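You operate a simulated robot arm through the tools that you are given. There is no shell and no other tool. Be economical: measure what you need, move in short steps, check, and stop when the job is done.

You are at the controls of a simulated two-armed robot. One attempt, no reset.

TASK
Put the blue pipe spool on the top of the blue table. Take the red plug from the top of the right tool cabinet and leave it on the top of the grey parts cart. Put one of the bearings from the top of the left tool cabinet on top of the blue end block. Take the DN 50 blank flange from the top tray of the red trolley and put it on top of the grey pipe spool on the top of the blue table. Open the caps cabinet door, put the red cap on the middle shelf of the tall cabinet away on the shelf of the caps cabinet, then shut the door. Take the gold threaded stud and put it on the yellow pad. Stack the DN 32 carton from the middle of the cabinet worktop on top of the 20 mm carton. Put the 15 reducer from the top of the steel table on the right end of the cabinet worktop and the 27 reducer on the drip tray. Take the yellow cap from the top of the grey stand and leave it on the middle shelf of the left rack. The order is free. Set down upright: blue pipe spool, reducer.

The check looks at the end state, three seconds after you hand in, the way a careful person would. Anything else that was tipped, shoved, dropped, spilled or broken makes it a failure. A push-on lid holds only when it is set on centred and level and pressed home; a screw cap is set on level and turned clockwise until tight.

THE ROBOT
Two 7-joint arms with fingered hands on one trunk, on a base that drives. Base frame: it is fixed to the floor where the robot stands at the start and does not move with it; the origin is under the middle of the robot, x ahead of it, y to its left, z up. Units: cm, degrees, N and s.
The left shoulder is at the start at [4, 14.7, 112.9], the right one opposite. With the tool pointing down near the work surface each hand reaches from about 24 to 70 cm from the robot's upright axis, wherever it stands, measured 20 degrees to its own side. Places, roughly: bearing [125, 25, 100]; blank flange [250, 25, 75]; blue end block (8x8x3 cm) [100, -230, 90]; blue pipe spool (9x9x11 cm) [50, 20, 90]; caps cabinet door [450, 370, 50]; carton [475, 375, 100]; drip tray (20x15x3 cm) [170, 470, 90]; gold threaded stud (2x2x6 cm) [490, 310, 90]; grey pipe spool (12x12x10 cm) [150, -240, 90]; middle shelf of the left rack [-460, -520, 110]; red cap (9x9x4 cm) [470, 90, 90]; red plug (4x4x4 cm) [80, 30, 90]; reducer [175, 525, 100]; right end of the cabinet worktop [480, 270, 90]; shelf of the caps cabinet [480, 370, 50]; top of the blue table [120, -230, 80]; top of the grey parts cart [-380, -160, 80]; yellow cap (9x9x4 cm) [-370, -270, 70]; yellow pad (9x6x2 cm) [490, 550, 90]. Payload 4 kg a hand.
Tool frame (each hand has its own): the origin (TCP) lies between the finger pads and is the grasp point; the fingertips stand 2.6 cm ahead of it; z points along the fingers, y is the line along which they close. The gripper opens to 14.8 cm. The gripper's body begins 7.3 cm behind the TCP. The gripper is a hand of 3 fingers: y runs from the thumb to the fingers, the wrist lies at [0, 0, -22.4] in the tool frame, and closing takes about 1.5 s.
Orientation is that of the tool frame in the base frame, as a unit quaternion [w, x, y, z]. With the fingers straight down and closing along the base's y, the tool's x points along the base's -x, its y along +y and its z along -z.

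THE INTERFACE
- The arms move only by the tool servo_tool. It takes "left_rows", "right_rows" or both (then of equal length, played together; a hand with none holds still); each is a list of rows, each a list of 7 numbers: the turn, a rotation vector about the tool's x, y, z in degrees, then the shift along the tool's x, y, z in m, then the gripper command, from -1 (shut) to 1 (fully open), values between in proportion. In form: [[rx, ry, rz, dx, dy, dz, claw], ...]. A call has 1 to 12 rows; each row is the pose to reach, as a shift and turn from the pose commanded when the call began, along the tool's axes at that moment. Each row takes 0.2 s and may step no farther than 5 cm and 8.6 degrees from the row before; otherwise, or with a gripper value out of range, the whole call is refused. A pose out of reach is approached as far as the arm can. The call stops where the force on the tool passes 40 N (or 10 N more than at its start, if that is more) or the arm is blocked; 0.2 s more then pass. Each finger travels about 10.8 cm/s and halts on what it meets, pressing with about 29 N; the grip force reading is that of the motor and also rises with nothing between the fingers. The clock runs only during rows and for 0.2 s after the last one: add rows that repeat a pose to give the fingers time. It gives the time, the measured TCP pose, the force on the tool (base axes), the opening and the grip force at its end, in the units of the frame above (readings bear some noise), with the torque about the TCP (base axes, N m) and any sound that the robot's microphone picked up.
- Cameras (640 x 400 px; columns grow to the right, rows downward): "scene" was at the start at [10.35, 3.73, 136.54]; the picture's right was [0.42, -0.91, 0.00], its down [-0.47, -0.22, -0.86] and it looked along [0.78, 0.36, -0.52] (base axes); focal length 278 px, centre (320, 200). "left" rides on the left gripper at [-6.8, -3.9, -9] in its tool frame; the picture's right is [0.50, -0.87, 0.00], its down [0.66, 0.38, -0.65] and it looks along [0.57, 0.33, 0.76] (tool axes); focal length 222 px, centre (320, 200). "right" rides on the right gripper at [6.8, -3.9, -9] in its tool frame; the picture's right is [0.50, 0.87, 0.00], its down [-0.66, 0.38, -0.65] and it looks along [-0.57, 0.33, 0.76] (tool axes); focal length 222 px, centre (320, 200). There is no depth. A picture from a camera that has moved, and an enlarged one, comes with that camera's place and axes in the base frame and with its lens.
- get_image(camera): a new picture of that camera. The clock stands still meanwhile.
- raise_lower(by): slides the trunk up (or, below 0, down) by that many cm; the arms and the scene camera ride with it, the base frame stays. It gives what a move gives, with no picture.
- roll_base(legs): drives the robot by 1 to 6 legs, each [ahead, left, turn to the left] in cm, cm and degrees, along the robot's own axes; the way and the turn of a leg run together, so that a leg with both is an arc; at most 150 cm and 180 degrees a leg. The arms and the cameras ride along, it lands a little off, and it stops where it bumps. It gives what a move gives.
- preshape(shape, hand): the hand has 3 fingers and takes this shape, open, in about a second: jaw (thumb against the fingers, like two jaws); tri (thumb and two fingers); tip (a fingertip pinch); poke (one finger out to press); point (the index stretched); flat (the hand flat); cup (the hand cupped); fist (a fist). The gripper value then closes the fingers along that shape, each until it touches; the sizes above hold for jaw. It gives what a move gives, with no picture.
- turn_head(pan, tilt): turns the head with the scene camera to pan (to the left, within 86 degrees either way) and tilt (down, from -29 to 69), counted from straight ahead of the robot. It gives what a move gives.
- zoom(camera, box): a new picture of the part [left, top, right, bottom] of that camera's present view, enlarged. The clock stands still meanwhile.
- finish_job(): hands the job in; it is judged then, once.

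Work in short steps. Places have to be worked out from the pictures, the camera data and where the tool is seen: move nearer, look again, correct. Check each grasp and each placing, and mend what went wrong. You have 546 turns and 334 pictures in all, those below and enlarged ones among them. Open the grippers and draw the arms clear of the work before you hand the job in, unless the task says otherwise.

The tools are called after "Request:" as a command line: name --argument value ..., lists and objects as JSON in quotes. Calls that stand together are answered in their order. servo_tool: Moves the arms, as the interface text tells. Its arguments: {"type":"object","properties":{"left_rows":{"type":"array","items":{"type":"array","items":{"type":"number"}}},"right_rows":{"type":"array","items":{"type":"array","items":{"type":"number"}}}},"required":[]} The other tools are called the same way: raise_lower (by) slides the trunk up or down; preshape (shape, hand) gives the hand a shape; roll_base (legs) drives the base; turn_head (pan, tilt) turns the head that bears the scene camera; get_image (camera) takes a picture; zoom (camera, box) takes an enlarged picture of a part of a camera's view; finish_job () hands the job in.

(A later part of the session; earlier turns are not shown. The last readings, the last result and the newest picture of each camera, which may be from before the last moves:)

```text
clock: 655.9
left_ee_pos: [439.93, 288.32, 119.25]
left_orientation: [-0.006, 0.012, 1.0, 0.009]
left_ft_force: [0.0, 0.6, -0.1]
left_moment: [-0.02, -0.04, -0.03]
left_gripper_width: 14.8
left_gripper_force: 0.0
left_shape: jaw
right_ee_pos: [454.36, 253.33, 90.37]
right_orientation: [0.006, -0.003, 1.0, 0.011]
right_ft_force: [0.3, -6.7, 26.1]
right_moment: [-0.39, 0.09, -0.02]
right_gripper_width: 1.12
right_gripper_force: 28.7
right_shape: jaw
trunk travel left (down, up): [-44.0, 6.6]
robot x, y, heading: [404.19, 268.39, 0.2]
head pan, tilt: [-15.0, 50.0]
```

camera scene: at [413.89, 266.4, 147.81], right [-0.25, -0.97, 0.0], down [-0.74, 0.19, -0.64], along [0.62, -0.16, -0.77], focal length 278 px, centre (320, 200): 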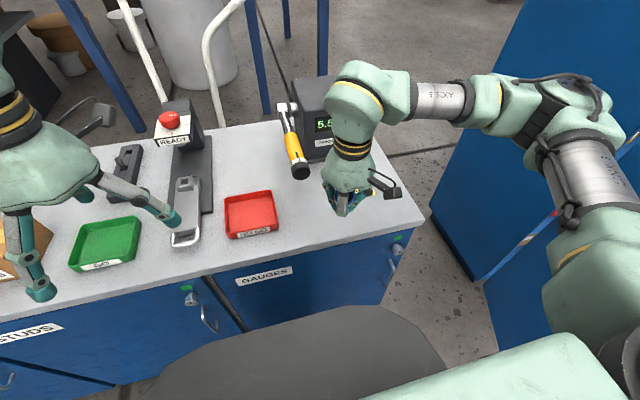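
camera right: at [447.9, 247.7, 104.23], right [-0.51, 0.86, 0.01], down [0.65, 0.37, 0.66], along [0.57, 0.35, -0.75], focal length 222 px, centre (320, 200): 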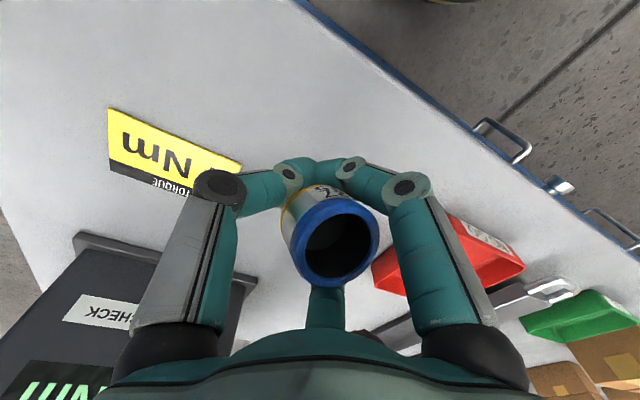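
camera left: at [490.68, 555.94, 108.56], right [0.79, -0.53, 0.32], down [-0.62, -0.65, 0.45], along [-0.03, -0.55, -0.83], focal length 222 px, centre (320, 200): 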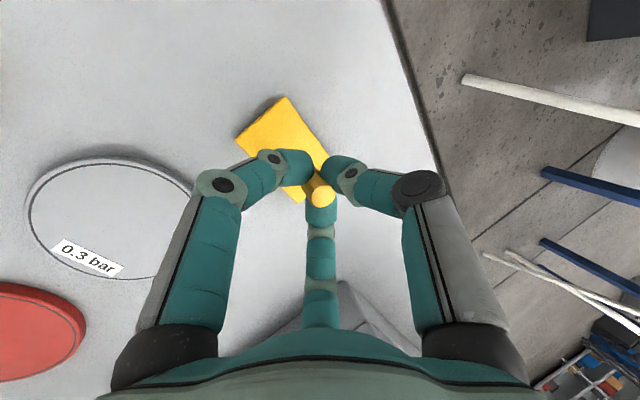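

Request:
servo_tool --right_rows '[[0, 0, 0, 0, 0, -0.003, -1], [0, 0, 0, 0, 0, -0.003, -0.8], [0, 0, 0, 0, 0, -0.003, -0.6], [0, 0, 0, 0, 0, -0.003, -0.45], [0, 0, 0, 0, 0, -0.003, -0.38], [0, 0, 0, 0, 0, -0.003, -0.38]]'

Request:
zoom --camera "right" --box '[220, 110, 420, 310]'

Request:
zoom --camera "scene" --box '[310, 150, 400, 230]'

```text
clock: 657.3
left_ee_pos: [439.89, 288.55, 119.19]
left_orientation: [-0.006, 0.012, 1.0, 0.01]
left_ft_force: [0.2, 0.1, -0.2]
left_moment: [0.02, 0.02, 0.01]
left_gripper_width: 14.78
left_gripper_force: 0.1
left_shape: jaw
right_ee_pos: [454.16, 253.58, 90.28]
right_orientation: [0.003, -0.005, 1.0, 0.01]
right_ft_force: [-0.1, 2.8, 20.6]
right_moment: [-0.01, 0.1, -0.06]
right_gripper_width: 4.29
right_gripper_force: 0.0
right_shape: jaw
trunk travel left (down, up): [-44.0, 6.6]
robot x, y, heading: [404.46, 268.65, 0.4]
head pan, tilt: [-15.0, 50.0]
```

```text
2.00 times, centred on (320, 210) of right
camera zoom: at [447.36, 249.39, 99.37], right [-0.51, 0.86, 0.01], down [0.65, 0.37, 0.67], along [0.57, 0.35, -0.75], focal length 444 px, centre (320, 180)
```

zoom: 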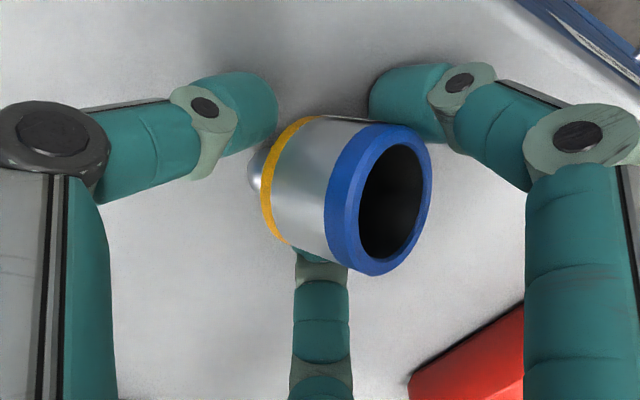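

```text
5.00 times, centred on (355, 190) of scene
camera zoom: at [413.64, 266.52, 147.83], right [-0.25, -0.97, 0.0], down [-0.74, 0.19, -0.64], along [0.62, -0.16, -0.76], focal length 1390 px, centre (145, 250)
```

zoom: 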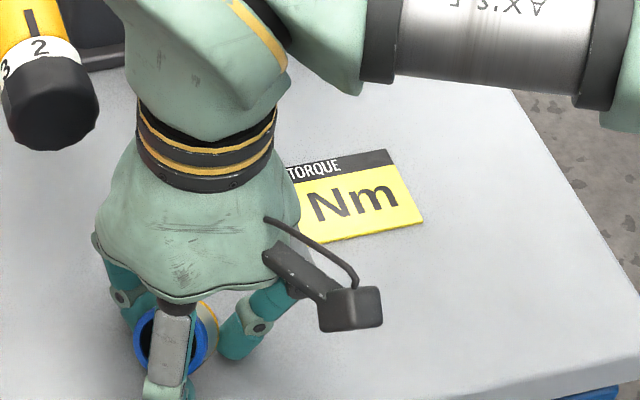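

The reducer toppled inside the cage. I open, rise and look at how it lies.

Request:
servo_tool --right_rows '[[0, 0, 0, 0, 0, -0.003, -0.3], [0, 0, 0, 0, 0, -0.006, -0.1], [0, 0, 0, 0, 0, -0.008, 0.1], [0, 0, 0, 0, 0, -0.01, 0.3], [0, 0, 0, 0, 0, -0.03, 0.3], [0, 0, 0, 0, 0, -0.06, 0.3], [0, 0, 0, 0, 0, -0.1, 0.3], [0, 0, 0, 0, 0, -0.14, 0.3], [0, 0, 0, 0, 0, -0.14, 0.3]]'

Request:
get_image --camera "right"

Request:
zoom --camera "scene" --box '[270, 120, 430, 260]'

```text
clock: 659.3
left_ee_pos: [440.04, 288.41, 119.12]
left_orientation: [-0.007, 0.012, 1.0, 0.01]
left_ft_force: [-0.8, -0.3, -0.8]
left_moment: [0.0, -0.01, 0.04]
left_gripper_width: 14.8
left_gripper_force: 0.1
left_shape: jaw
right_ee_pos: [454.18, 253.33, 104.28]
right_orientation: [0.003, -0.004, 1.0, 0.011]
right_ft_force: [0.8, -0.8, 0.7]
right_moment: [0.01, 0.0, 0.02]
right_gripper_width: 9.59
right_gripper_force: 0.1
right_shape: jaw
trunk travel left (down, up): [-44.0, 6.6]
robot x, y, heading: [404.06, 268.34, 0.2]
head pan, tilt: [-15.0, 50.0]
```

```text
74 pictures are left
camera right: at [447.46, 249.22, 113.2], right [-0.51, 0.86, 0.01], down [0.65, 0.37, 0.67], along [0.57, 0.35, -0.75], focal length 222 px, centre (320, 200)
```

right: 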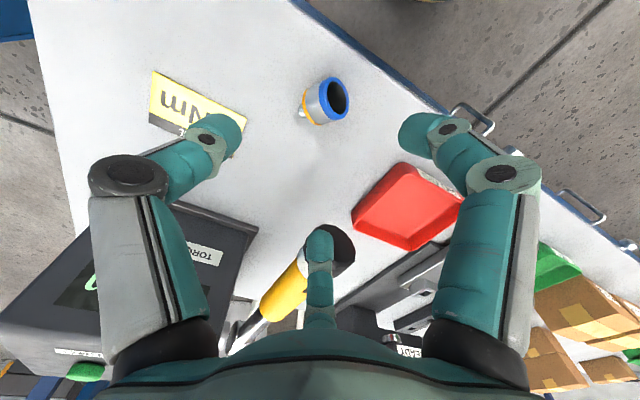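

```text
2.86 times, centred on (350, 190) of scene
camera zoom: at [413.95, 266.33, 147.8], right [-0.25, -0.97, 0.0], down [-0.74, 0.2, -0.64], along [0.62, -0.16, -0.77], focal length 794 px, centre (234, 229)
```

zoom: 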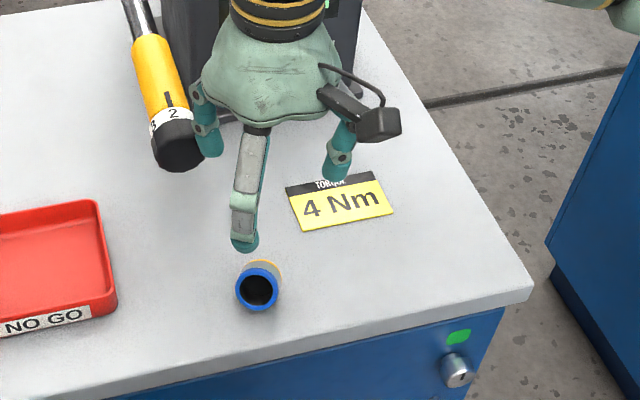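

The reducer lies at about (453.5, 253.5), with its rim pointing towards the robot. I plan to grip it across its body with a forward-tilted hand, then rotate it upright. First I back up a little and set the yaw and tilt.

Request:
roll_base --legs '[[-10, 0, 0]]'

Request:
servo_tool --right_rows '[[0, 0, 8, 0, 0.01, 0, 0], [0, 0, 16, 0, 0.02, 0, -0.3], [0, 0, 23, 0, 0.025, 0, -0.3], [0, 0, 23, 0, 0.025, 0, -0.3]]'

Request:
servo_tool --right_rows '[[0, -8, 0, 0, 0, 0, -0.3], [0, -16, 0, 0, 0, 0, -0.3], [0, -24, 0, 0, 0, 0, -0.3], [0, -32, 0, 0, 0, 0, -0.3], [0, -40, 0, 0, 0, 0, -0.3], [0, -48, 0, 0, 0, 0, -0.3], [0, -50, 0, 0, 0, 0, -0.3], [0, -50, 0, 0, 0, 0, -0.3]]'

Request:
get_image --camera "right"

Request:
zoom --camera "scene" --box '[270, 80, 430, 220]'

```text
clock: 660.5
left_ee_pos: [430.3, 288.36, 119.09]
left_orientation: [-0.009, 0.011, 1.0, 0.01]
left_ft_force: [1.0, 0.7, -0.3]
left_moment: [-0.04, 0.02, 0.0]
left_gripper_width: 14.78
left_gripper_force: 0.1
left_shape: jaw
right_ee_pos: [444.44, 253.45, 104.14]
right_orientation: [0.0, -0.005, 1.0, 0.009]
right_ft_force: [0.0, 0.3, -0.2]
right_moment: [-0.03, -0.01, 0.02]
right_gripper_width: 9.54
right_gripper_force: 0.1
right_shape: jaw
trunk travel left (down, up): [-44.0, 6.6]
robot x, y, heading: [394.18, 268.62, 0.3]
head pan, tilt: [-15.0, 50.0]
```

```text
clock: 661.5
left_ee_pos: [430.12, 288.29, 119.1]
left_orientation: [-0.008, 0.012, 1.0, 0.009]
left_ft_force: [0.9, -0.5, 0.1]
left_moment: [0.01, 0.0, 0.01]
left_gripper_width: 14.78
left_gripper_force: 0.1
left_shape: jaw
right_ee_pos: [444.2, 255.94, 104.19]
right_orientation: [0.0, 0.196, 0.981, 0.011]
right_ft_force: [-0.3, 0.1, 0.0]
right_moment: [0.03, 0.01, -0.01]
right_gripper_width: 5.24
right_gripper_force: 0.0
right_shape: jaw
trunk travel left (down, up): [-44.0, 6.6]
robot x, y, heading: [394.34, 268.3, 0.5]
head pan, tilt: [-15.0, 50.0]
```

```text
clock: 663.3
left_ee_pos: [430.06, 288.42, 119.2]
left_orientation: [-0.006, 0.012, 1.0, 0.01]
left_ft_force: [-0.3, -0.5, -0.5]
left_moment: [0.04, 0.0, 0.0]
left_gripper_width: 14.78
left_gripper_force: 0.0
left_shape: jaw
right_ee_pos: [449.42, 256.02, 111.21]
right_orientation: [0.394, 0.178, 0.898, -0.08]
right_ft_force: [-0.5, -0.2, 0.9]
right_moment: [0.01, -0.01, 0.03]
right_gripper_width: 5.21
right_gripper_force: 0.0
right_shape: jaw
right hand out of reach, approached as far as the arm can: row 5, 6, 7, 8
trunk travel left (down, up): [-44.0, 6.6]
robot x, y, heading: [394.4, 268.56, 0.5]
head pan, tilt: [-15.0, 50.0]
```

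```text
72 pictures are left
camera right: at [437.55, 256.7, 112.46], right [0.02, 0.93, -0.37], down [0.11, 0.37, 0.92], along [0.99, -0.06, -0.1], focal length 222 px, centre (320, 200)
```

right: 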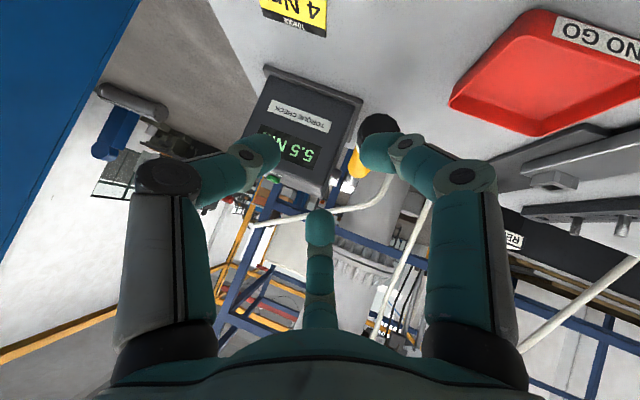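

```text
2.86 times, centred on (350, 150) of scene
camera zoom: at [403.85, 266.34, 147.81], right [-0.25, -0.97, 0.0], down [-0.74, 0.19, -0.64], along [0.62, -0.16, -0.77], focal length 794 px, centre (234, 343)
```

zoom: 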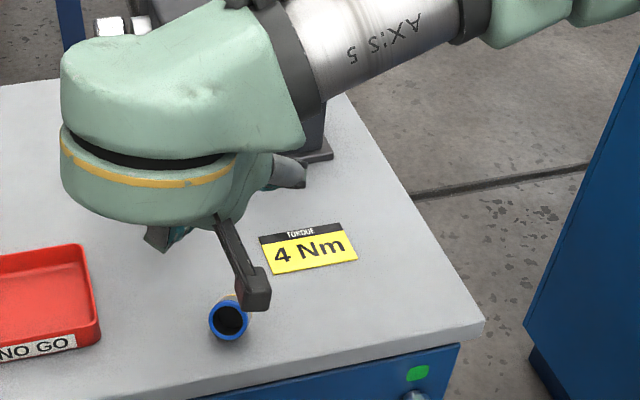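

Request:
servo_tool --right_rows '[[0, 0, 0, 0.025, 0, 0.02, -0.3], [0, 0, 0, 0.05, -0.005, 0.045, -0.3], [0, 0, 0, 0.088, -0.005, 0.075, -0.3], [0, 0, 0, 0.1, -0.005, 0.075, -0.3], [0, 0, 0, 0.1, -0.005, 0.075, -0.3]]'

Request:
get_image --camera "right"

Request:
zoom --camera "scene" --box '[270, 80, 430, 220]'

```text
clock: 664.5
left_ee_pos: [430.0, 288.26, 119.2]
left_orientation: [-0.007, 0.012, 1.0, 0.009]
left_ft_force: [0.5, -0.5, 0.2]
left_moment: [0.01, -0.02, 0.04]
left_gripper_width: 14.79
left_gripper_force: 0.1
left_shape: jaw
right_ee_pos: [455.12, 257.1, 105.61]
right_orientation: [0.388, 0.176, 0.901, -0.084]
right_ft_force: [0.0, 0.4, 0.2]
right_moment: [0.01, -0.02, 0.0]
right_gripper_width: 5.21
right_gripper_force: 0.1
right_shape: jaw
right hand out of reach, approached as far as the arm can: row 1, 2, 3, 4, 5
trunk travel left (down, up): [-44.0, 6.6]
robot x, y, heading: [394.04, 268.28, 0.1]
head pan, tilt: [-15.0, 50.0]
```

```text
70 pictures are left
camera right: at [443.19, 257.77, 106.93], right [0.01, 0.93, -0.38], down [0.12, 0.37, 0.92], along [0.99, -0.06, -0.11], focal length 222 px, centre (320, 200)
```

right: 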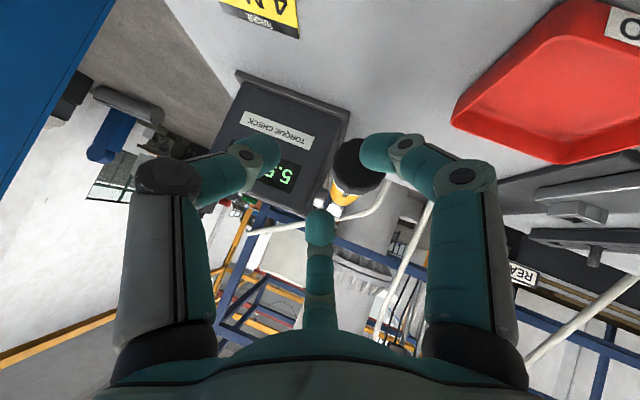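

```text
2.86 times, centred on (350, 150) of scene
camera zoom: at [403.8, 266.31, 147.81], right [-0.25, -0.97, 0.0], down [-0.74, 0.19, -0.64], along [0.62, -0.16, -0.77], focal length 794 px, centre (234, 343)
```

zoom: 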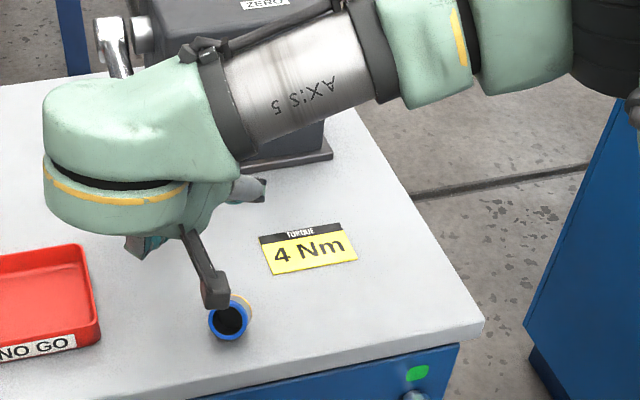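

The forward tilt is limited at this height. I go back to vertical, back up, lower the trunk (which helped before), and try the tilt again further out.

Request:
servo_tool --right_rows '[[0, 8, 0, 0.01, 0, -0.02, -0.3], [0, 16, 0, 0.01, 0, -0.04, -0.3], [0, 24, 0, 0.01, 0, -0.06, -0.3], [0, 32, 0, 0.01, 0, -0.08, -0.3], [0, 40, 0, 0.01, 0, -0.09, -0.3], [0, 46, 0, 0.01, 0, -0.09, -0.3]]'

Request:
roll_base --legs '[[-14, 0, 0]]'

Request:
raise_lower --by -14

Request:
servo_tool --right_rows '[[0, 0, 0, -0.03, 0, 0, -0.3], [0, 0, 0, -0.06, 0, 0, -0.3], [0, -7, 0, -0.08, 0, 0, -0.3], [0, -14, 0, -0.08, 0, 0, -0.3], [0, -21, 0, -0.08, 0, 0, -0.3], [0, -28, 0, -0.08, 0, 0, -0.3], [0, -35, 0, -0.08, 0, 0, -0.3], [0, -42, 0, -0.08, 0, 0, -0.3], [0, -45, 0, -0.08, 0, 0, -0.3], [0, -45, 0, -0.08, 0, 0, -0.3]]'

Request:
get_image --camera "right"

```text
clock: 665.9
left_ee_pos: [429.99, 288.4, 119.15]
left_orientation: [-0.008, 0.013, 1.0, 0.009]
left_ft_force: [0.5, 0.2, -0.5]
left_moment: [0.02, 0.02, 0.0]
left_gripper_width: 14.78
left_gripper_force: 0.0
left_shape: jaw
right_ee_pos: [448.39, 259.78, 110.77]
right_orientation: [0.003, 0.194, 0.981, -0.008]
right_ft_force: [0.3, -0.1, -0.1]
right_moment: [-0.01, 0.02, 0.0]
right_gripper_width: 5.21
right_gripper_force: 0.0
right_shape: jaw
trunk travel left (down, up): [-44.0, 6.6]
robot x, y, heading: [394.21, 268.43, 0.2]
head pan, tilt: [-15.0, 50.0]
```

```text
clock: 667.2
left_ee_pos: [416.31, 288.14, 118.99]
left_orientation: [-0.009, 0.014, 1.0, 0.009]
left_ft_force: [0.4, -0.9, 0.0]
left_moment: [-0.03, 0.04, -0.02]
left_gripper_width: 14.79
left_gripper_force: 0.1
left_shape: jaw
right_ee_pos: [434.52, 259.43, 110.83]
right_orientation: [0.004, 0.195, 0.981, -0.008]
right_ft_force: [0.3, 0.8, -0.6]
right_moment: [0.0, -0.01, 0.02]
right_gripper_width: 5.19
right_gripper_force: 0.0
right_shape: jaw
trunk travel left (down, up): [-44.0, 6.6]
robot x, y, heading: [380.12, 268.29, 0.1]
head pan, tilt: [-15.0, 50.0]
```

```text
clock: 668.9
left_ee_pos: [416.09, 288.22, 105.14]
left_orientation: [-0.008, 0.012, 1.0, 0.009]
left_ft_force: [-1.1, 1.1, 0.1]
left_moment: [0.02, -0.01, 0.01]
left_gripper_width: 14.81
left_gripper_force: 0.1
left_shape: jaw
right_ee_pos: [434.18, 259.47, 96.9]
right_orientation: [0.006, 0.195, 0.981, -0.008]
right_ft_force: [0.5, 0.5, 0.4]
right_moment: [-0.02, 0.01, -0.01]
right_gripper_width: 5.21
right_gripper_force: 0.0
right_shape: jaw
trunk travel left (down, up): [-30.0, 20.6]
robot x, y, heading: [380.06, 268.28, 0.2]
head pan, tilt: [-15.0, 50.0]
```

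```text
clock: 671.1
left_ee_pos: [416.13, 288.1, 105.09]
left_orientation: [-0.008, 0.013, 1.0, 0.009]
left_ft_force: [0.3, 0.4, -1.6]
left_moment: [-0.01, 0.02, -0.01]
left_gripper_width: 14.75
left_gripper_force: 0.1
left_shape: jaw
right_ee_pos: [441.83, 256.49, 96.94]
right_orientation: [0.381, 0.178, 0.904, -0.083]
right_ft_force: [-0.1, -0.6, 0.7]
right_moment: [0.0, 0.01, 0.0]
right_gripper_width: 5.22
right_gripper_force: 0.0
right_shape: jaw
trunk travel left (down, up): [-30.0, 20.6]
robot x, y, heading: [380.2, 268.6, 0.2]
head pan, tilt: [-15.0, 50.0]
```

```text
68 pictures are left
camera right: at [429.85, 257.13, 98.51], right [0.01, 0.93, -0.37], down [0.14, 0.37, 0.92], along [0.99, -0.06, -0.13], focal length 222 px, centre (320, 200)
```

right: 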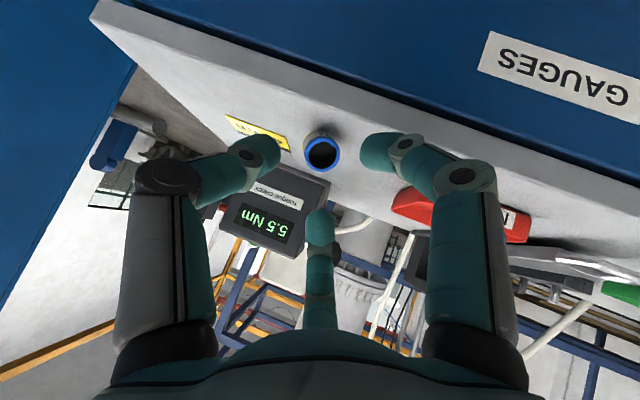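

Now the 45° tilt is reachable, and the rim faces the hand. Better idea: grip the reducer coaxially from the rim side (the palm stays off the front edge), then rotate the hand upright. I roll so the thumb is on top and tilt further.

Request:
servo_tool --right_rows '[[0, 0, -8.3, 0, 0, 0, -0.3], [0, 0, -16.6, 0, 0, 0, -0.3], [0, 0, -24.9, 0, 0, 0, -0.3], [0, 0, -33.2, 0, 0, 0, -0.3], [0, 0, -41.5, 0, 0, 0, -0.3], [0, 0, -49.8, 0, 0, 0, -0.3], [0, 0, -58.1, 0, 0, 0, -0.3], [0, 0, -66.4, 0, 0, 0, -0.3], [0, 0, -74.7, 0, 0, 0, -0.3], [0, 0, -83, 0, 0, 0, -0.3], [0, 0, -90, 0, 0, 0, -0.3], [0, 0, -90, 0, 0, 0, -0.3]]'

Request:
raise_lower --by -6

Request:
servo_tool --right_rows '[[6, 0, 0, 0, 0, -0.005, -0.3], [12, 0, 0, 0, 0, -0.01, -0.3], [18, 0, 0, 0, 0, -0.015, -0.3], [24, 0, 0, 0, 0, -0.02, -0.3], [27, 0, 0, 0, 0, -0.02, -0.3], [27, 0, 0, 0, 0, -0.02, -0.3]]'

Request:
get_image --camera "right"

```text
clock: 673.7
left_ee_pos: [416.05, 288.13, 104.87]
left_orientation: [-0.007, 0.013, 1.0, 0.009]
left_ft_force: [-0.2, 0.4, -0.6]
left_moment: [0.0, 0.01, 0.02]
left_gripper_width: 14.81
left_gripper_force: 0.0
left_shape: jaw
right_ee_pos: [441.63, 256.4, 96.95]
right_orientation: [0.211, -0.514, 0.764, -0.327]
right_ft_force: [-0.3, -0.3, -0.3]
right_moment: [-0.02, 0.01, -0.02]
right_gripper_width: 5.21
right_gripper_force: 0.0
right_shape: jaw
trunk travel left (down, up): [-30.0, 20.6]
robot x, y, heading: [380.34, 268.47, -0.1]
head pan, tilt: [-15.0, 50.0]
```

```text
clock: 674.7
left_ee_pos: [416.06, 288.1, 99.13]
left_orientation: [-0.008, 0.013, 1.0, 0.009]
left_ft_force: [-1.1, 0.3, -0.1]
left_moment: [0.0, -0.01, 0.03]
left_gripper_width: 14.78
left_gripper_force: 0.1
left_shape: jaw
right_ee_pos: [441.82, 256.42, 91.17]
right_orientation: [0.21, -0.514, 0.764, -0.327]
right_ft_force: [-0.5, 0.3, 0.3]
right_moment: [0.02, -0.03, 0.06]
right_gripper_width: 5.22
right_gripper_force: 0.1
right_shape: jaw
trunk travel left (down, up): [-24.0, 26.6]
robot x, y, heading: [380.04, 268.72, 0.1]
head pan, tilt: [-15.0, 50.0]
```

```text
clock: 676.1
left_ee_pos: [416.11, 288.08, 99.11]
left_orientation: [-0.008, 0.013, 1.0, 0.009]
left_ft_force: [0.2, 0.0, 0.4]
left_moment: [0.01, -0.03, 0.02]
left_gripper_width: 14.78
left_gripper_force: 0.1
left_shape: jaw
right_ee_pos: [440.3, 256.99, 92.56]
right_orientation: [0.325, -0.45, 0.667, -0.497]
right_ft_force: [0.4, -0.4, -0.4]
right_moment: [0.03, -0.01, 0.01]
right_gripper_width: 5.18
right_gripper_force: 0.1
right_shape: jaw
trunk travel left (down, up): [-24.0, 26.6]
robot x, y, heading: [379.83, 268.2, -0.1]
head pan, tilt: [-15.0, 50.0]
```

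```text
67 pictures are left
camera right: at [430.89, 253.72, 99.0], right [-0.43, -0.37, -0.82], down [-0.43, 0.89, -0.18], along [0.79, 0.28, -0.54], focal length 222 px, centre (320, 200)
```

right: 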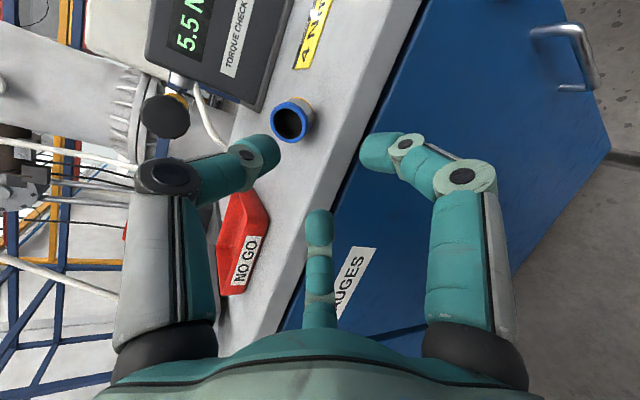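

The tool axis now nearly matches the reducer's axis. I align laterally and advance part of the way.

Request:
servo_tool --right_rows '[[0, 0, 0, -0.009, -0.011, 0.01, -0.3], [0, 0, 0, -0.018, -0.0214, 0.02, -0.3], [0, 0, 0, -0.018, -0.0214, 0.05, -0.3], [0, 0, 0, -0.018, -0.0214, 0.075, -0.3], [0, 0, 0, -0.018, -0.0214, 0.075, -0.3]]'

Request:
get_image --camera "right"

Request:
zoom --camera "scene" --box '[290, 60, 430, 180]'

```text
clock: 677.3
left_ee_pos: [416.1, 288.18, 99.12]
left_orientation: [-0.007, 0.013, 1.0, 0.009]
left_ft_force: [-0.4, -0.3, -0.3]
left_moment: [0.03, 0.02, -0.01]
left_gripper_width: 14.81
left_gripper_force: 0.0
left_shape: jaw
right_ee_pos: [448.39, 255.66, 92.54]
right_orientation: [0.325, -0.452, 0.666, -0.496]
right_ft_force: [-0.4, 0.0, 0.4]
right_moment: [0.01, 0.03, 0.01]
right_gripper_width: 5.2
right_gripper_force: 0.1
right_shape: jaw
trunk travel left (down, up): [-24.0, 26.6]
robot x, y, heading: [380.08, 268.48, 0.3]
head pan, tilt: [-15.0, 50.0]
```

```text
66 pictures are left
camera right: at [438.86, 252.35, 98.99], right [-0.43, -0.37, -0.82], down [-0.43, 0.89, -0.18], along [0.79, 0.28, -0.54], focal length 222 px, centre (320, 200)
```

right: 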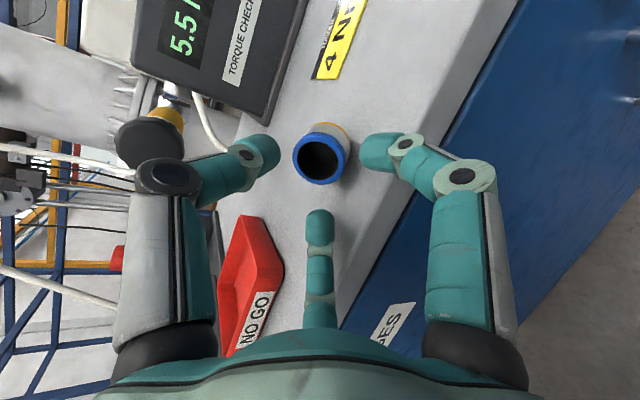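

```text
3.33 times, centred on (360, 120) of scene
camera zoom: at [389.77, 266.29, 127.82], right [-0.26, -0.97, 0.0], down [-0.74, 0.2, -0.64], along [0.62, -0.17, -0.77], focal length 927 px, centre (187, 467)
```

zoom: 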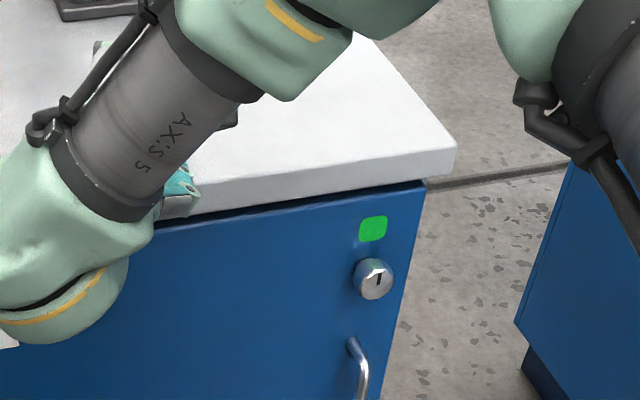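

On axis; 4.7 cm to go. I advance and close.

Request:
servo_tool --right_rows '[[0, 0, 0, 0, 0, 0.015, -0.3], [0, 0, 0, 0, 0, 0.03, -0.3], [0, 0, 0, 0, 0, 0.042, -0.3], [0, 0, 0, 0, 0, 0.047, -0.3]]'

Request:
get_image --camera "right"

```text
clock: 678.3
left_ee_pos: [415.96, 288.19, 99.09]
left_orientation: [-0.007, 0.013, 1.0, 0.009]
left_ft_force: [0.5, 0.0, 0.7]
left_moment: [0.03, -0.03, 0.02]
left_gripper_width: 14.79
left_gripper_force: 0.0
left_shape: jaw
right_ee_pos: [452.5, 253.86, 91.14]
right_orientation: [0.326, -0.45, 0.666, -0.497]
right_ft_force: [-2.6, 0.3, 5.7]
right_moment: [0.06, 0.08, 0.06]
right_gripper_width: 5.16
right_gripper_force: 0.1
right_shape: jaw
trunk travel left (down, up): [-24.0, 26.6]
robot x, y, heading: [380.35, 268.14, -0.1]
head pan, tilt: [-15.0, 50.0]
```

```text
64 pictures are left
camera right: at [442.94, 250.68, 97.59], right [-0.43, -0.37, -0.82], down [-0.43, 0.89, -0.18], along [0.79, 0.28, -0.54], focal length 222 px, centre (320, 200)
```

right: 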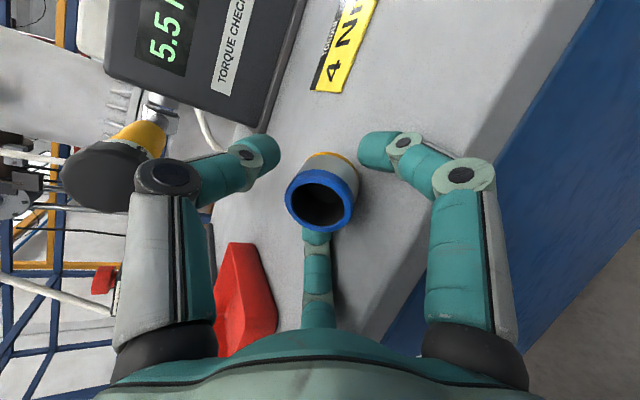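

Now I close on the body.

Request:
servo_tool --right_rows '[[0, 0, 0, 0, -0.001, 0, -0.45], [0, 0, 0, 0, -0.001, 0, -0.6], [0, 0, 0, 0, -0.001, 0, -0.8], [0, 0, 0, 0, -0.001, 0, -1], [0, 0, 0, 0, -0.001, 0, -1], [0, 0, 0, 0, -0.001, 0, -1]]'

Request:
get_image --camera "right"

```text
clock: 679.7
left_ee_pos: [416.04, 288.21, 99.09]
left_orientation: [-0.008, 0.013, 1.0, 0.01]
left_ft_force: [-0.4, -0.3, 0.1]
left_moment: [0.0, -0.02, 0.01]
left_gripper_width: 14.81
left_gripper_force: 0.1
left_shape: jaw
right_ee_pos: [452.53, 253.91, 90.95]
right_orientation: [0.325, -0.45, 0.667, -0.497]
right_ft_force: [0.3, -0.2, -0.7]
right_moment: [0.0, -0.01, 0.01]
right_gripper_width: 2.98
right_gripper_force: 28.8
right_shape: jaw
trunk travel left (down, up): [-24.0, 26.6]
robot x, y, heading: [380.11, 268.47, 0.1]
head pan, tilt: [-15.0, 50.0]
```

```text
63 pictures are left
camera right: at [443.04, 250.65, 97.54], right [-0.43, -0.37, -0.82], down [-0.43, 0.89, -0.18], along [0.79, 0.28, -0.54], focal length 222 px, centre (320, 200)
```

right: 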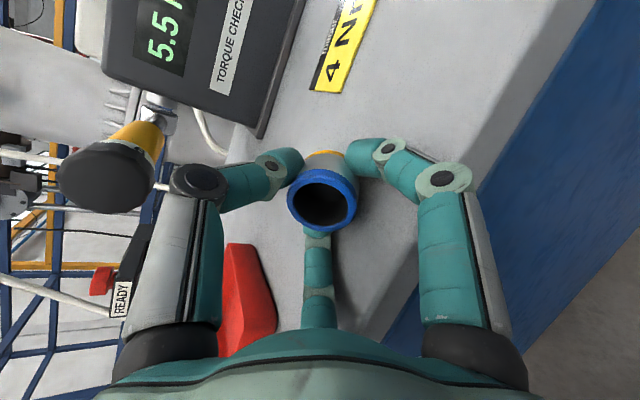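

Gripped coaxially on the body. I lift with the trunk and rotate the hand back to vertical.

Request:
raise_lower --by 13

Request:
servo_tool --right_rows '[[-7, 0, 0, 0.004, 0.001, -0.009, -1], [-14, 0, 0, 0.008, 0.002, -0.019, -1], [-21, 0, 0, 0.012, 0.003, -0.028, -1], [-28, 0, 0, 0.016, 0.003, -0.038, -1], [-35, 0, 0, 0.02, 0.004, -0.047, -1], [-42, 0, 0, 0.023, 0.005, -0.056, -1], [-49, 0, 0, 0.027, 0.006, -0.066, -1], [-56, 0, 0, 0.031, 0.007, -0.075, -1], [-63, 0, 0, 0.035, 0.008, -0.085, -1], [-69, 0, 0, 0.039, 0.009, -0.094, -1], [-73, 0, 0, 0.039, 0.009, -0.094, -1], [-73, 0, 0, 0.039, 0.009, -0.094, -1]]'

Request:
get_image --camera "right"

Request:
get_image --camera "scene"

```text
clock: 681.2
left_ee_pos: [415.98, 288.15, 111.95]
left_orientation: [-0.008, 0.013, 1.0, 0.009]
left_ft_force: [-0.7, 0.3, 0.0]
left_moment: [-0.01, 0.02, -0.01]
left_gripper_width: 14.77
left_gripper_force: 0.0
left_shape: jaw
right_ee_pos: [452.56, 253.89, 103.98]
right_orientation: [0.324, -0.451, 0.668, -0.496]
right_ft_force: [-0.9, 0.2, -1.7]
right_moment: [0.0, -0.01, -0.02]
right_gripper_width: 2.98
right_gripper_force: 29.0
right_shape: jaw
trunk travel left (down, up): [-37.0, 13.6]
robot x, y, heading: [380.02, 268.28, -0.0]
head pan, tilt: [-15.0, 50.0]
```

```text
clock: 683.9
left_ee_pos: [416.06, 288.1, 112.04]
left_orientation: [-0.007, 0.014, 1.0, 0.009]
left_ft_force: [-0.5, 0.9, -0.2]
left_moment: [0.0, -0.02, 0.0]
left_gripper_width: 14.79
left_gripper_force: 0.1
left_shape: jaw
right_ee_pos: [442.41, 253.89, 105.83]
right_orientation: [-0.007, -0.556, 0.831, -0.001]
right_ft_force: [-0.6, 0.1, -0.3]
right_moment: [0.0, -0.03, 0.0]
right_gripper_width: 2.98
right_gripper_force: 29.3
right_shape: jaw
trunk travel left (down, up): [-37.0, 13.6]
robot x, y, heading: [380.12, 268.11, -0.1]
head pan, tilt: [-15.0, 50.0]
```

```text
62 pictures are left
camera right: at [443.54, 246.27, 115.02], right [-0.99, -0.13, 0.01], down [-0.09, 0.76, 0.65], along [-0.09, 0.64, -0.76], focal length 222 px, centre (320, 200)
```

right: 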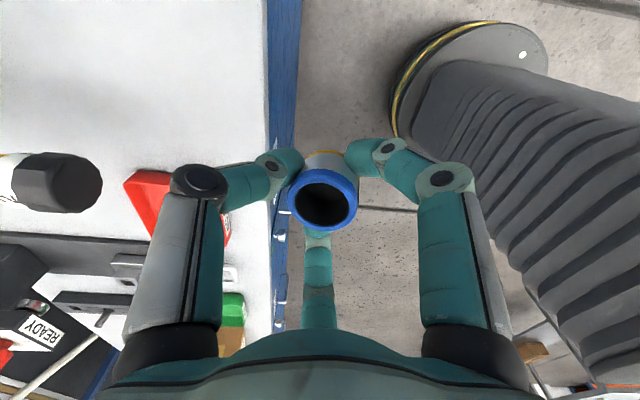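

```text
61 pictures are left
camera scene: at [389.81, 266.25, 140.71], right [-0.26, -0.97, 0.0], down [-0.74, 0.2, -0.64], along [0.62, -0.17, -0.77], focal length 278 px, centre (320, 200)
```

scene: 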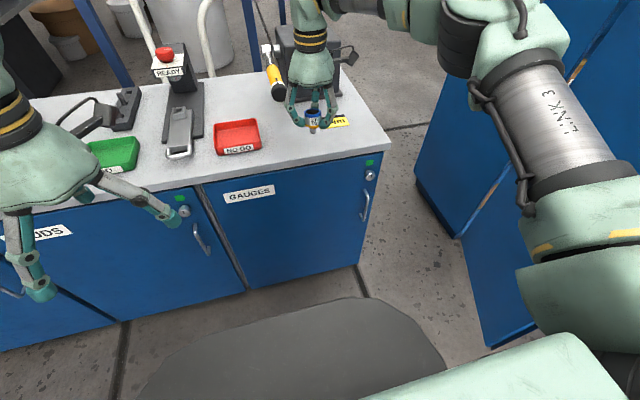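

The reducer is upright again in the hand. I move over the spot and lower it.

Request:
roll_base --legs '[[11.5, -1, 0]]'

Request:
raise_lower --by -10

Request:
servo_tool --right_rows '[[0, 0, 0, 0, 0, 0.004, -1], [0, 0, 0, 0, 0, 0.008, -1]]'

Request:
zoom --camera "scene" --box '[270, 90, 390, 210]'

```text
clock: 685.1
left_ee_pos: [427.3, 287.26, 112.03]
left_orientation: [-0.007, 0.013, 1.0, 0.009]
left_ft_force: [0.3, 0.2, 0.1]
left_moment: [0.02, -0.01, 0.02]
left_gripper_width: 14.82
left_gripper_force: 0.1
left_shape: jaw
right_ee_pos: [453.8, 253.04, 105.99]
right_orientation: [-0.006, -0.556, 0.831, -0.002]
right_ft_force: [0.0, 0.4, -1.2]
right_moment: [0.02, -0.03, -0.01]
right_gripper_width: 2.96
right_gripper_force: 29.0
right_shape: jaw
trunk travel left (down, up): [-37.0, 13.6]
robot x, y, heading: [391.34, 267.18, 0.3]
head pan, tilt: [-15.0, 50.0]
```

```text
clock: 686.4
left_ee_pos: [427.46, 287.39, 102.18]
left_orientation: [-0.006, 0.012, 1.0, 0.008]
left_ft_force: [-0.5, 0.6, -0.2]
left_moment: [-0.02, 0.02, -0.01]
left_gripper_width: 14.79
left_gripper_force: 0.1
left_shape: jaw
right_ee_pos: [454.0, 253.0, 95.91]
right_orientation: [-0.006, -0.556, 0.831, -0.002]
right_ft_force: [0.0, 0.2, -0.8]
right_moment: [-0.03, -0.01, 0.02]
right_gripper_width: 2.97
right_gripper_force: 29.2
right_shape: jaw
trunk travel left (down, up): [-27.0, 23.6]
robot x, y, heading: [391.73, 267.04, 0.4]
head pan, tilt: [-15.0, 50.0]
```

```text
clock: 687.0
left_ee_pos: [427.53, 287.31, 102.09]
left_orientation: [-0.007, 0.012, 1.0, 0.009]
left_ft_force: [0.8, -0.3, 0.0]
left_moment: [-0.01, 0.02, 0.02]
left_gripper_width: 14.81
left_gripper_force: 0.1
left_shape: jaw
right_ee_pos: [453.92, 253.0, 95.15]
right_orientation: [-0.006, -0.557, 0.831, -0.003]
right_ft_force: [-0.2, 0.3, -0.9]
right_moment: [0.02, 0.02, 0.01]
right_gripper_width: 2.98
right_gripper_force: 28.7
right_shape: jaw
trunk travel left (down, up): [-27.0, 23.6]
robot x, y, heading: [391.71, 267.17, 0.1]
head pan, tilt: [-15.0, 50.0]
```

```text
3.33 times, centred on (330, 150) of scene
camera zoom: at [401.26, 265.32, 130.78], right [-0.25, -0.97, 0.0], down [-0.74, 0.2, -0.64], along [0.62, -0.16, -0.77], focal length 927 px, centre (287, 367)
```

zoom: 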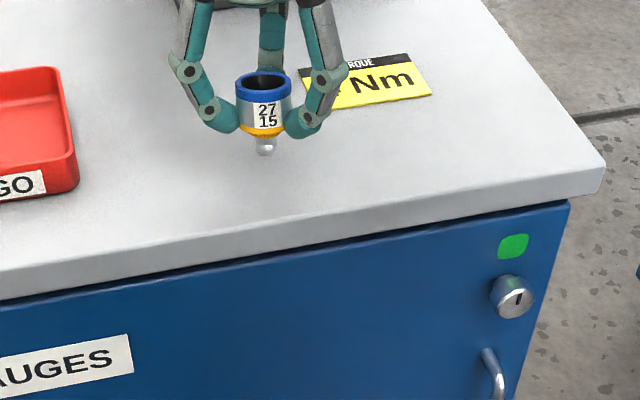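

Upright, stub just above the table. I lower to contact.

Request:
servo_tool --right_rows '[[0, 0, 0, 0, 0, 0.003, -1], [0, 0, 0, 0, 0, 0.006, -1]]'

Request:
servo_tool --right_rows '[[0, 0, 0, 0, 0, 0.002, -1], [0, 0, 0, 0, 0, 0.004, -1]]'

Request:
servo_tool --right_rows '[[0, 0, 0, 0, 0, 0.002, -1], [0, 0, 0, 0, 0, 0.004, -1]]'

Request:
servo_tool --right_rows '[[0, 0, 0, 0, 0, 0.002, -1], [0, 0, 0, 0, 0, 0.003, -1]]'

```text
clock: 687.6
left_ee_pos: [427.61, 287.26, 102.09]
left_orientation: [-0.007, 0.012, 1.0, 0.009]
left_ft_force: [0.7, 0.0, 0.3]
left_moment: [-0.01, 0.01, 0.01]
left_gripper_width: 14.78
left_gripper_force: 0.0
left_shape: jaw
right_ee_pos: [453.81, 252.94, 94.56]
right_orientation: [-0.006, -0.556, 0.831, -0.002]
right_ft_force: [0.1, 0.2, -0.6]
right_moment: [0.01, -0.01, 0.0]
right_gripper_width: 2.98
right_gripper_force: 29.1
right_shape: jaw
trunk travel left (down, up): [-27.0, 23.6]
robot x, y, heading: [391.4, 267.16, 0.3]
head pan, tilt: [-15.0, 50.0]
```

```text
clock: 688.2
left_ee_pos: [427.49, 287.29, 102.0]
left_orientation: [-0.008, 0.013, 1.0, 0.009]
left_ft_force: [0.9, 0.1, 0.5]
left_moment: [0.01, 0.0, 0.04]
left_gripper_width: 14.77
left_gripper_force: 0.1
left_shape: jaw
right_ee_pos: [453.8, 253.06, 94.16]
right_orientation: [-0.008, -0.556, 0.831, -0.002]
right_ft_force: [0.7, -0.3, -0.8]
right_moment: [0.01, -0.04, 0.01]
right_gripper_width: 2.95
right_gripper_force: 28.6
right_shape: jaw
trunk travel left (down, up): [-27.0, 23.6]
robot x, y, heading: [391.56, 267.44, 0.2]
head pan, tilt: [-15.0, 50.0]
```

```text
clock: 688.8
left_ee_pos: [427.59, 287.3, 102.04]
left_orientation: [-0.008, 0.012, 1.0, 0.01]
left_ft_force: [-0.9, -0.4, 0.7]
left_moment: [-0.03, 0.01, -0.01]
left_gripper_width: 14.8
left_gripper_force: 0.1
left_shape: jaw
right_ee_pos: [453.94, 253.05, 93.72]
right_orientation: [-0.007, -0.556, 0.831, -0.002]
right_ft_force: [0.0, 0.0, -1.4]
right_moment: [0.01, 0.02, -0.02]
right_gripper_width: 2.97
right_gripper_force: 29.3
right_shape: jaw
trunk travel left (down, up): [-27.0, 23.6]
robot x, y, heading: [391.79, 267.4, 0.2]
head pan, tilt: [-15.0, 50.0]
```

```text
clock: 689.4
left_ee_pos: [427.55, 287.29, 102.02]
left_orientation: [-0.007, 0.013, 1.0, 0.009]
left_ft_force: [-0.6, -0.5, -0.6]
left_moment: [0.0, -0.01, 0.01]
left_gripper_width: 14.82
left_gripper_force: 0.1
left_shape: jaw
right_ee_pos: [453.9, 253.1, 93.45]
right_orientation: [-0.006, -0.556, 0.831, -0.002]
right_ft_force: [-0.5, 0.0, -1.7]
right_moment: [-0.03, -0.01, -0.01]
right_gripper_width: 2.99
right_gripper_force: 28.9
right_shape: jaw
trunk travel left (down, up): [-27.0, 23.6]
robot x, y, heading: [391.72, 267.42, 0.4]
head pan, tilt: [-15.0, 50.0]
```

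Request:
servo_tool --right_rows '[[0, 0, 0, 0, 0, 0.002, -1], [0, 0, 0, 0, 0, 0.003, -1]]'

Request:
servo_tool --right_rows '[[0, 0, 0, 0, 0, 0.002, -1], [0, 0, 0, 0, 0, 0.003, -1]]'

Request:
servo_tool --right_rows '[[0, 0, 0, 0, 0, 0.002, -1], [0, 0, 0, 0, 0, 0.003, -1]]'

Request:
zoom --camera "scene" --box '[300, 90, 360, 150]'

```text
clock: 690.0
left_ee_pos: [427.49, 287.21, 102.15]
left_orientation: [-0.007, 0.012, 1.0, 0.009]
left_ft_force: [1.2, -0.4, -0.6]
left_moment: [-0.01, 0.0, 0.01]
left_gripper_width: 14.78
left_gripper_force: 0.0
left_shape: jaw
right_ee_pos: [454.05, 253.02, 93.25]
right_orientation: [-0.006, -0.556, 0.831, -0.002]
right_ft_force: [-0.8, 0.9, -0.1]
right_moment: [0.0, 0.04, -0.01]
right_gripper_width: 2.93
right_gripper_force: 29.3
right_shape: jaw
trunk travel left (down, up): [-27.0, 23.6]
robot x, y, heading: [391.67, 267.33, 0.2]
head pan, tilt: [-15.0, 50.0]
```

```text
clock: 690.6
left_ee_pos: [427.52, 287.32, 102.05]
left_orientation: [-0.008, 0.011, 1.0, 0.009]
left_ft_force: [0.4, 0.5, -0.4]
left_moment: [0.04, -0.01, 0.0]
left_gripper_width: 14.8
left_gripper_force: 0.0
left_shape: jaw
right_ee_pos: [453.96, 253.06, 93.03]
right_orientation: [-0.007, -0.556, 0.831, -0.002]
right_ft_force: [0.5, -0.3, -0.3]
right_moment: [0.0, 0.01, 0.0]
right_gripper_width: 2.94
right_gripper_force: 28.9
right_shape: jaw
trunk travel left (down, up): [-27.0, 23.6]
robot x, y, heading: [391.62, 267.33, 0.3]
head pan, tilt: [-15.0, 50.0]
```

```text
clock: 691.2
left_ee_pos: [427.4, 287.35, 101.98]
left_orientation: [-0.007, 0.013, 1.0, 0.009]
left_ft_force: [0.6, -0.4, -0.3]
left_moment: [-0.03, 0.03, 0.01]
left_gripper_width: 14.79
left_gripper_force: 0.0
left_shape: jaw
right_ee_pos: [453.95, 253.04, 92.65]
right_orientation: [-0.005, -0.555, 0.832, -0.003]
right_ft_force: [-0.2, -0.8, 5.8]
right_moment: [-0.05, 0.02, 0.0]
right_gripper_width: 2.98
right_gripper_force: 28.9
right_shape: jaw
trunk travel left (down, up): [-27.0, 23.6]
robot x, y, heading: [391.5, 267.73, 0.0]
head pan, tilt: [-15.0, 50.0]
```

```text
6.67 times, centred on (330, 120) of scene
camera zoom: at [401.19, 265.33, 130.79], right [-0.25, -0.97, 0.0], down [-0.74, 0.2, -0.64], along [0.62, -0.16, -0.77], focal length 1854 px, centre (253, 733)
```

zoom: 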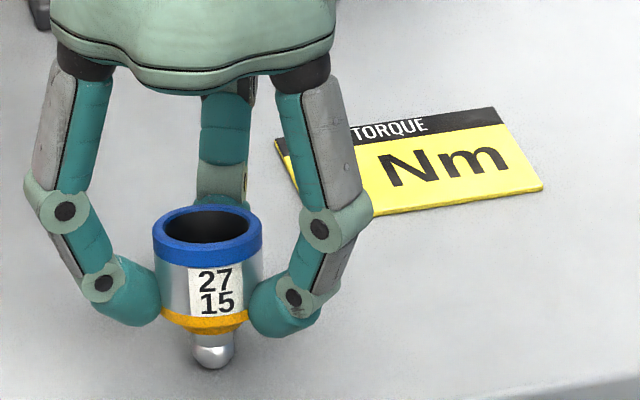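

Contact. I ease off and open very slowly.

Request:
servo_tool --right_rows '[[0, 0, 0, 0, 0, -0.001, -0.95], [0, 0, 0, 0, 0, -0.001, -0.85], [0, 0, 0, 0, 0, -0.001, -0.75], [0, 0, 0, 0, 0, -0.001, -0.65], [0, 0, 0, 0, 0, -0.001, -0.55], [0, 0, 0, 0, 0, -0.001, -0.45], [0, 0, 0, 0, 0, -0.001, -0.35], [0, 0, 0, 0, 0, -0.001, -0.25], [0, 0, 0, 0, 0, -0.001, -0.15], [0, 0, 0, 0, 0, -0.001, -0.1], [0, 0, 0, 0, 0, -0.001, -0.1]]'

Request:
zoom --camera "scene" --box '[300, 90, 360, 150]'

```text
clock: 693.6
left_ee_pos: [427.47, 287.29, 102.18]
left_orientation: [-0.008, 0.013, 1.0, 0.008]
left_ft_force: [-0.6, -0.3, 0.9]
left_moment: [0.02, 0.0, -0.01]
left_gripper_width: 14.78
left_gripper_force: 0.1
left_shape: jaw
right_ee_pos: [453.88, 252.99, 92.65]
right_orientation: [-0.006, -0.557, 0.831, -0.002]
right_ft_force: [0.2, 0.1, -0.9]
right_moment: [0.01, 0.0, -0.02]
right_gripper_width: 6.64
right_gripper_force: 0.0
right_shape: jaw
trunk travel left (down, up): [-27.0, 23.6]
robot x, y, heading: [391.62, 266.74, 0.4]
head pan, tilt: [-15.0, 50.0]
```

```text
6.67 times, centred on (330, 120) of scene
camera zoom: at [401.26, 265.33, 130.78], right [-0.25, -0.97, 0.0], down [-0.74, 0.2, -0.64], along [0.62, -0.16, -0.77], focal length 1854 px, centre (253, 733)
```

zoom: 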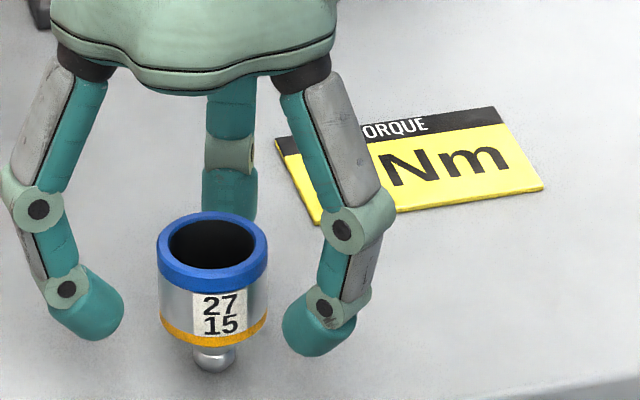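

It stands. I rise vertically with the trunk and check.

Request:
raise_lower --by 18

Request:
roll_base --legs '[[-20, 0, 0]]'

Request:
turn_head --pan -15 --tilt 35

Request:
zoom --camera "scene" --box '[220, 120, 460, 280]'

```text
clock: 695.6
left_ee_pos: [427.38, 287.31, 120.12]
left_orientation: [-0.008, 0.013, 1.0, 0.009]
left_ft_force: [0.1, -0.1, -0.3]
left_moment: [0.03, 0.0, 0.0]
left_gripper_width: 14.79
left_gripper_force: 0.1
left_shape: jaw
right_ee_pos: [453.89, 253.09, 110.77]
right_orientation: [-0.007, -0.556, 0.831, -0.002]
right_ft_force: [0.4, 0.8, -0.2]
right_moment: [-0.01, 0.01, -0.01]
right_gripper_width: 6.61
right_gripper_force: 0.0
right_shape: jaw
trunk travel left (down, up): [-45.0, 5.6]
robot x, y, heading: [391.59, 267.37, 0.5]
head pan, tilt: [-15.0, 50.0]
```

```text
clock: 697.2
left_ee_pos: [407.75, 287.18, 120.04]
left_orientation: [-0.008, 0.011, 1.0, 0.008]
left_ft_force: [0.9, 0.3, -0.5]
left_moment: [0.03, 0.0, 0.0]
left_gripper_width: 14.79
left_gripper_force: 0.0
left_shape: jaw
right_ee_pos: [434.11, 252.89, 110.52]
right_orientation: [-0.008, -0.556, 0.831, -0.001]
right_ft_force: [0.0, -0.3, 0.0]
right_moment: [-0.03, 0.04, 0.0]
right_gripper_width: 6.6
right_gripper_force: 0.0
right_shape: jaw
trunk travel left (down, up): [-45.0, 5.6]
robot x, y, heading: [371.3, 267.4, 0.1]
head pan, tilt: [-15.0, 50.0]
```

```text
clock: 698.0
left_ee_pos: [407.28, 287.07, 120.13]
left_orientation: [-0.007, 0.013, 1.0, 0.009]
left_ft_force: [0.4, -0.5, -0.4]
left_moment: [-0.03, -0.02, -0.02]
left_gripper_width: 14.8
left_gripper_force: 0.0
left_shape: jaw
right_ee_pos: [433.68, 252.91, 110.72]
right_orientation: [-0.005, -0.556, 0.831, -0.002]
right_ft_force: [-0.8, 0.1, 1.1]
right_moment: [-0.02, -0.02, -0.02]
right_gripper_width: 6.61
right_gripper_force: 0.0
right_shape: jaw
trunk travel left (down, up): [-45.0, 5.6]
robot x, y, heading: [371.49, 267.42, 0.3]
head pan, tilt: [-15.0, 35.0]
```

```text
2.50 times, centred on (340, 200) of scene
camera zoom: at [382.12, 264.97, 151.0], right [-0.26, -0.97, 0.0], down [-0.55, 0.15, -0.82], along [0.79, -0.21, -0.57], focal length 695 px, centre (270, 200)
```

zoom: 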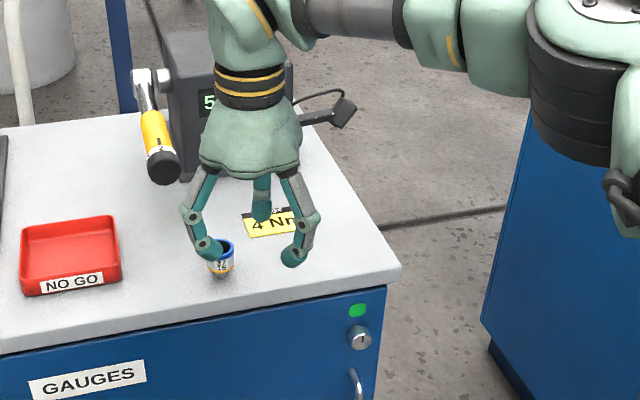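

The 15 reducer stands at the right end. I return the right hand to neutral and drive to the red plug on the right tool cabinet.

Request:
servo_tool --right_rows '[[0, 0, 8.4, 0, 0, 0, 0], [0, 0, 16.8, 0, 0, 0, 0.5], [0, 0, 25.2, 0, 0, 0, 1], [0, 0, 33.6, 0, 0.01, 0, 1], [0, 0, 42, 0.01, 0.04, -0.01, 1], [0, 0, 50.4, 0.02, 0.07, -0.02, 1], [0, 0, 58.8, 0.04, 0.1, -0.03, 1], [0, 0, 67, 0.06, 0.13, -0.04, 1], [0, 0, 67, 0.08, 0.17, -0.05, 1], [0, 0, 67, 0.1, 0.21, -0.06, 1], [0, 0, 67, 0.11, 0.25, -0.07, 1]]'

Request:
roll_base --legs '[[-30, 0, 0], [0, -105, 0], [-120, 0, 0], [-120, 0, 0], [0, -65, 0]]'

```text
clock: 700.4
left_ee_pos: [407.27, 287.25, 120.17]
left_orientation: [-0.007, 0.014, 1.0, 0.009]
left_ft_force: [0.8, 0.6, 0.4]
left_moment: [0.01, -0.01, 0.05]
left_gripper_width: 14.79
left_gripper_force: 0.1
left_shape: jaw
right_ee_pos: [406.33, 252.2, 117.99]
right_orientation: [-0.004, -0.003, 1.0, -0.005]
right_ft_force: [0.1, -0.7, 0.1]
right_moment: [-0.01, -0.05, -0.03]
right_gripper_width: 14.78
right_gripper_force: 0.0
right_shape: jaw
trunk travel left (down, up): [-45.0, 5.6]
robot x, y, heading: [371.42, 267.25, 0.2]
head pan, tilt: [-15.0, 35.0]
```

```text
clock: 721.8
left_ee_pos: [140.52, 119.11, 120.17]
left_orientation: [-0.008, 0.027, 1.0, 0.009]
left_ft_force: [0.5, 0.2, 0.4]
left_moment: [-0.01, 0.0, 0.04]
left_gripper_width: 14.77
left_gripper_force: 0.0
left_shape: jaw
right_ee_pos: [138.57, 84.21, 117.9]
right_orientation: [-0.005, 0.009, 1.0, -0.006]
right_ft_force: [-0.6, 1.2, 0.1]
right_moment: [-0.04, -0.01, 0.01]
right_gripper_width: 14.76
right_gripper_force: 0.0
right_shape: jaw
trunk travel left (down, up): [-45.0, 5.6]
robot x, y, heading: [104.17, 100.32, -1.4]
head pan, tilt: [-15.0, 35.0]
```

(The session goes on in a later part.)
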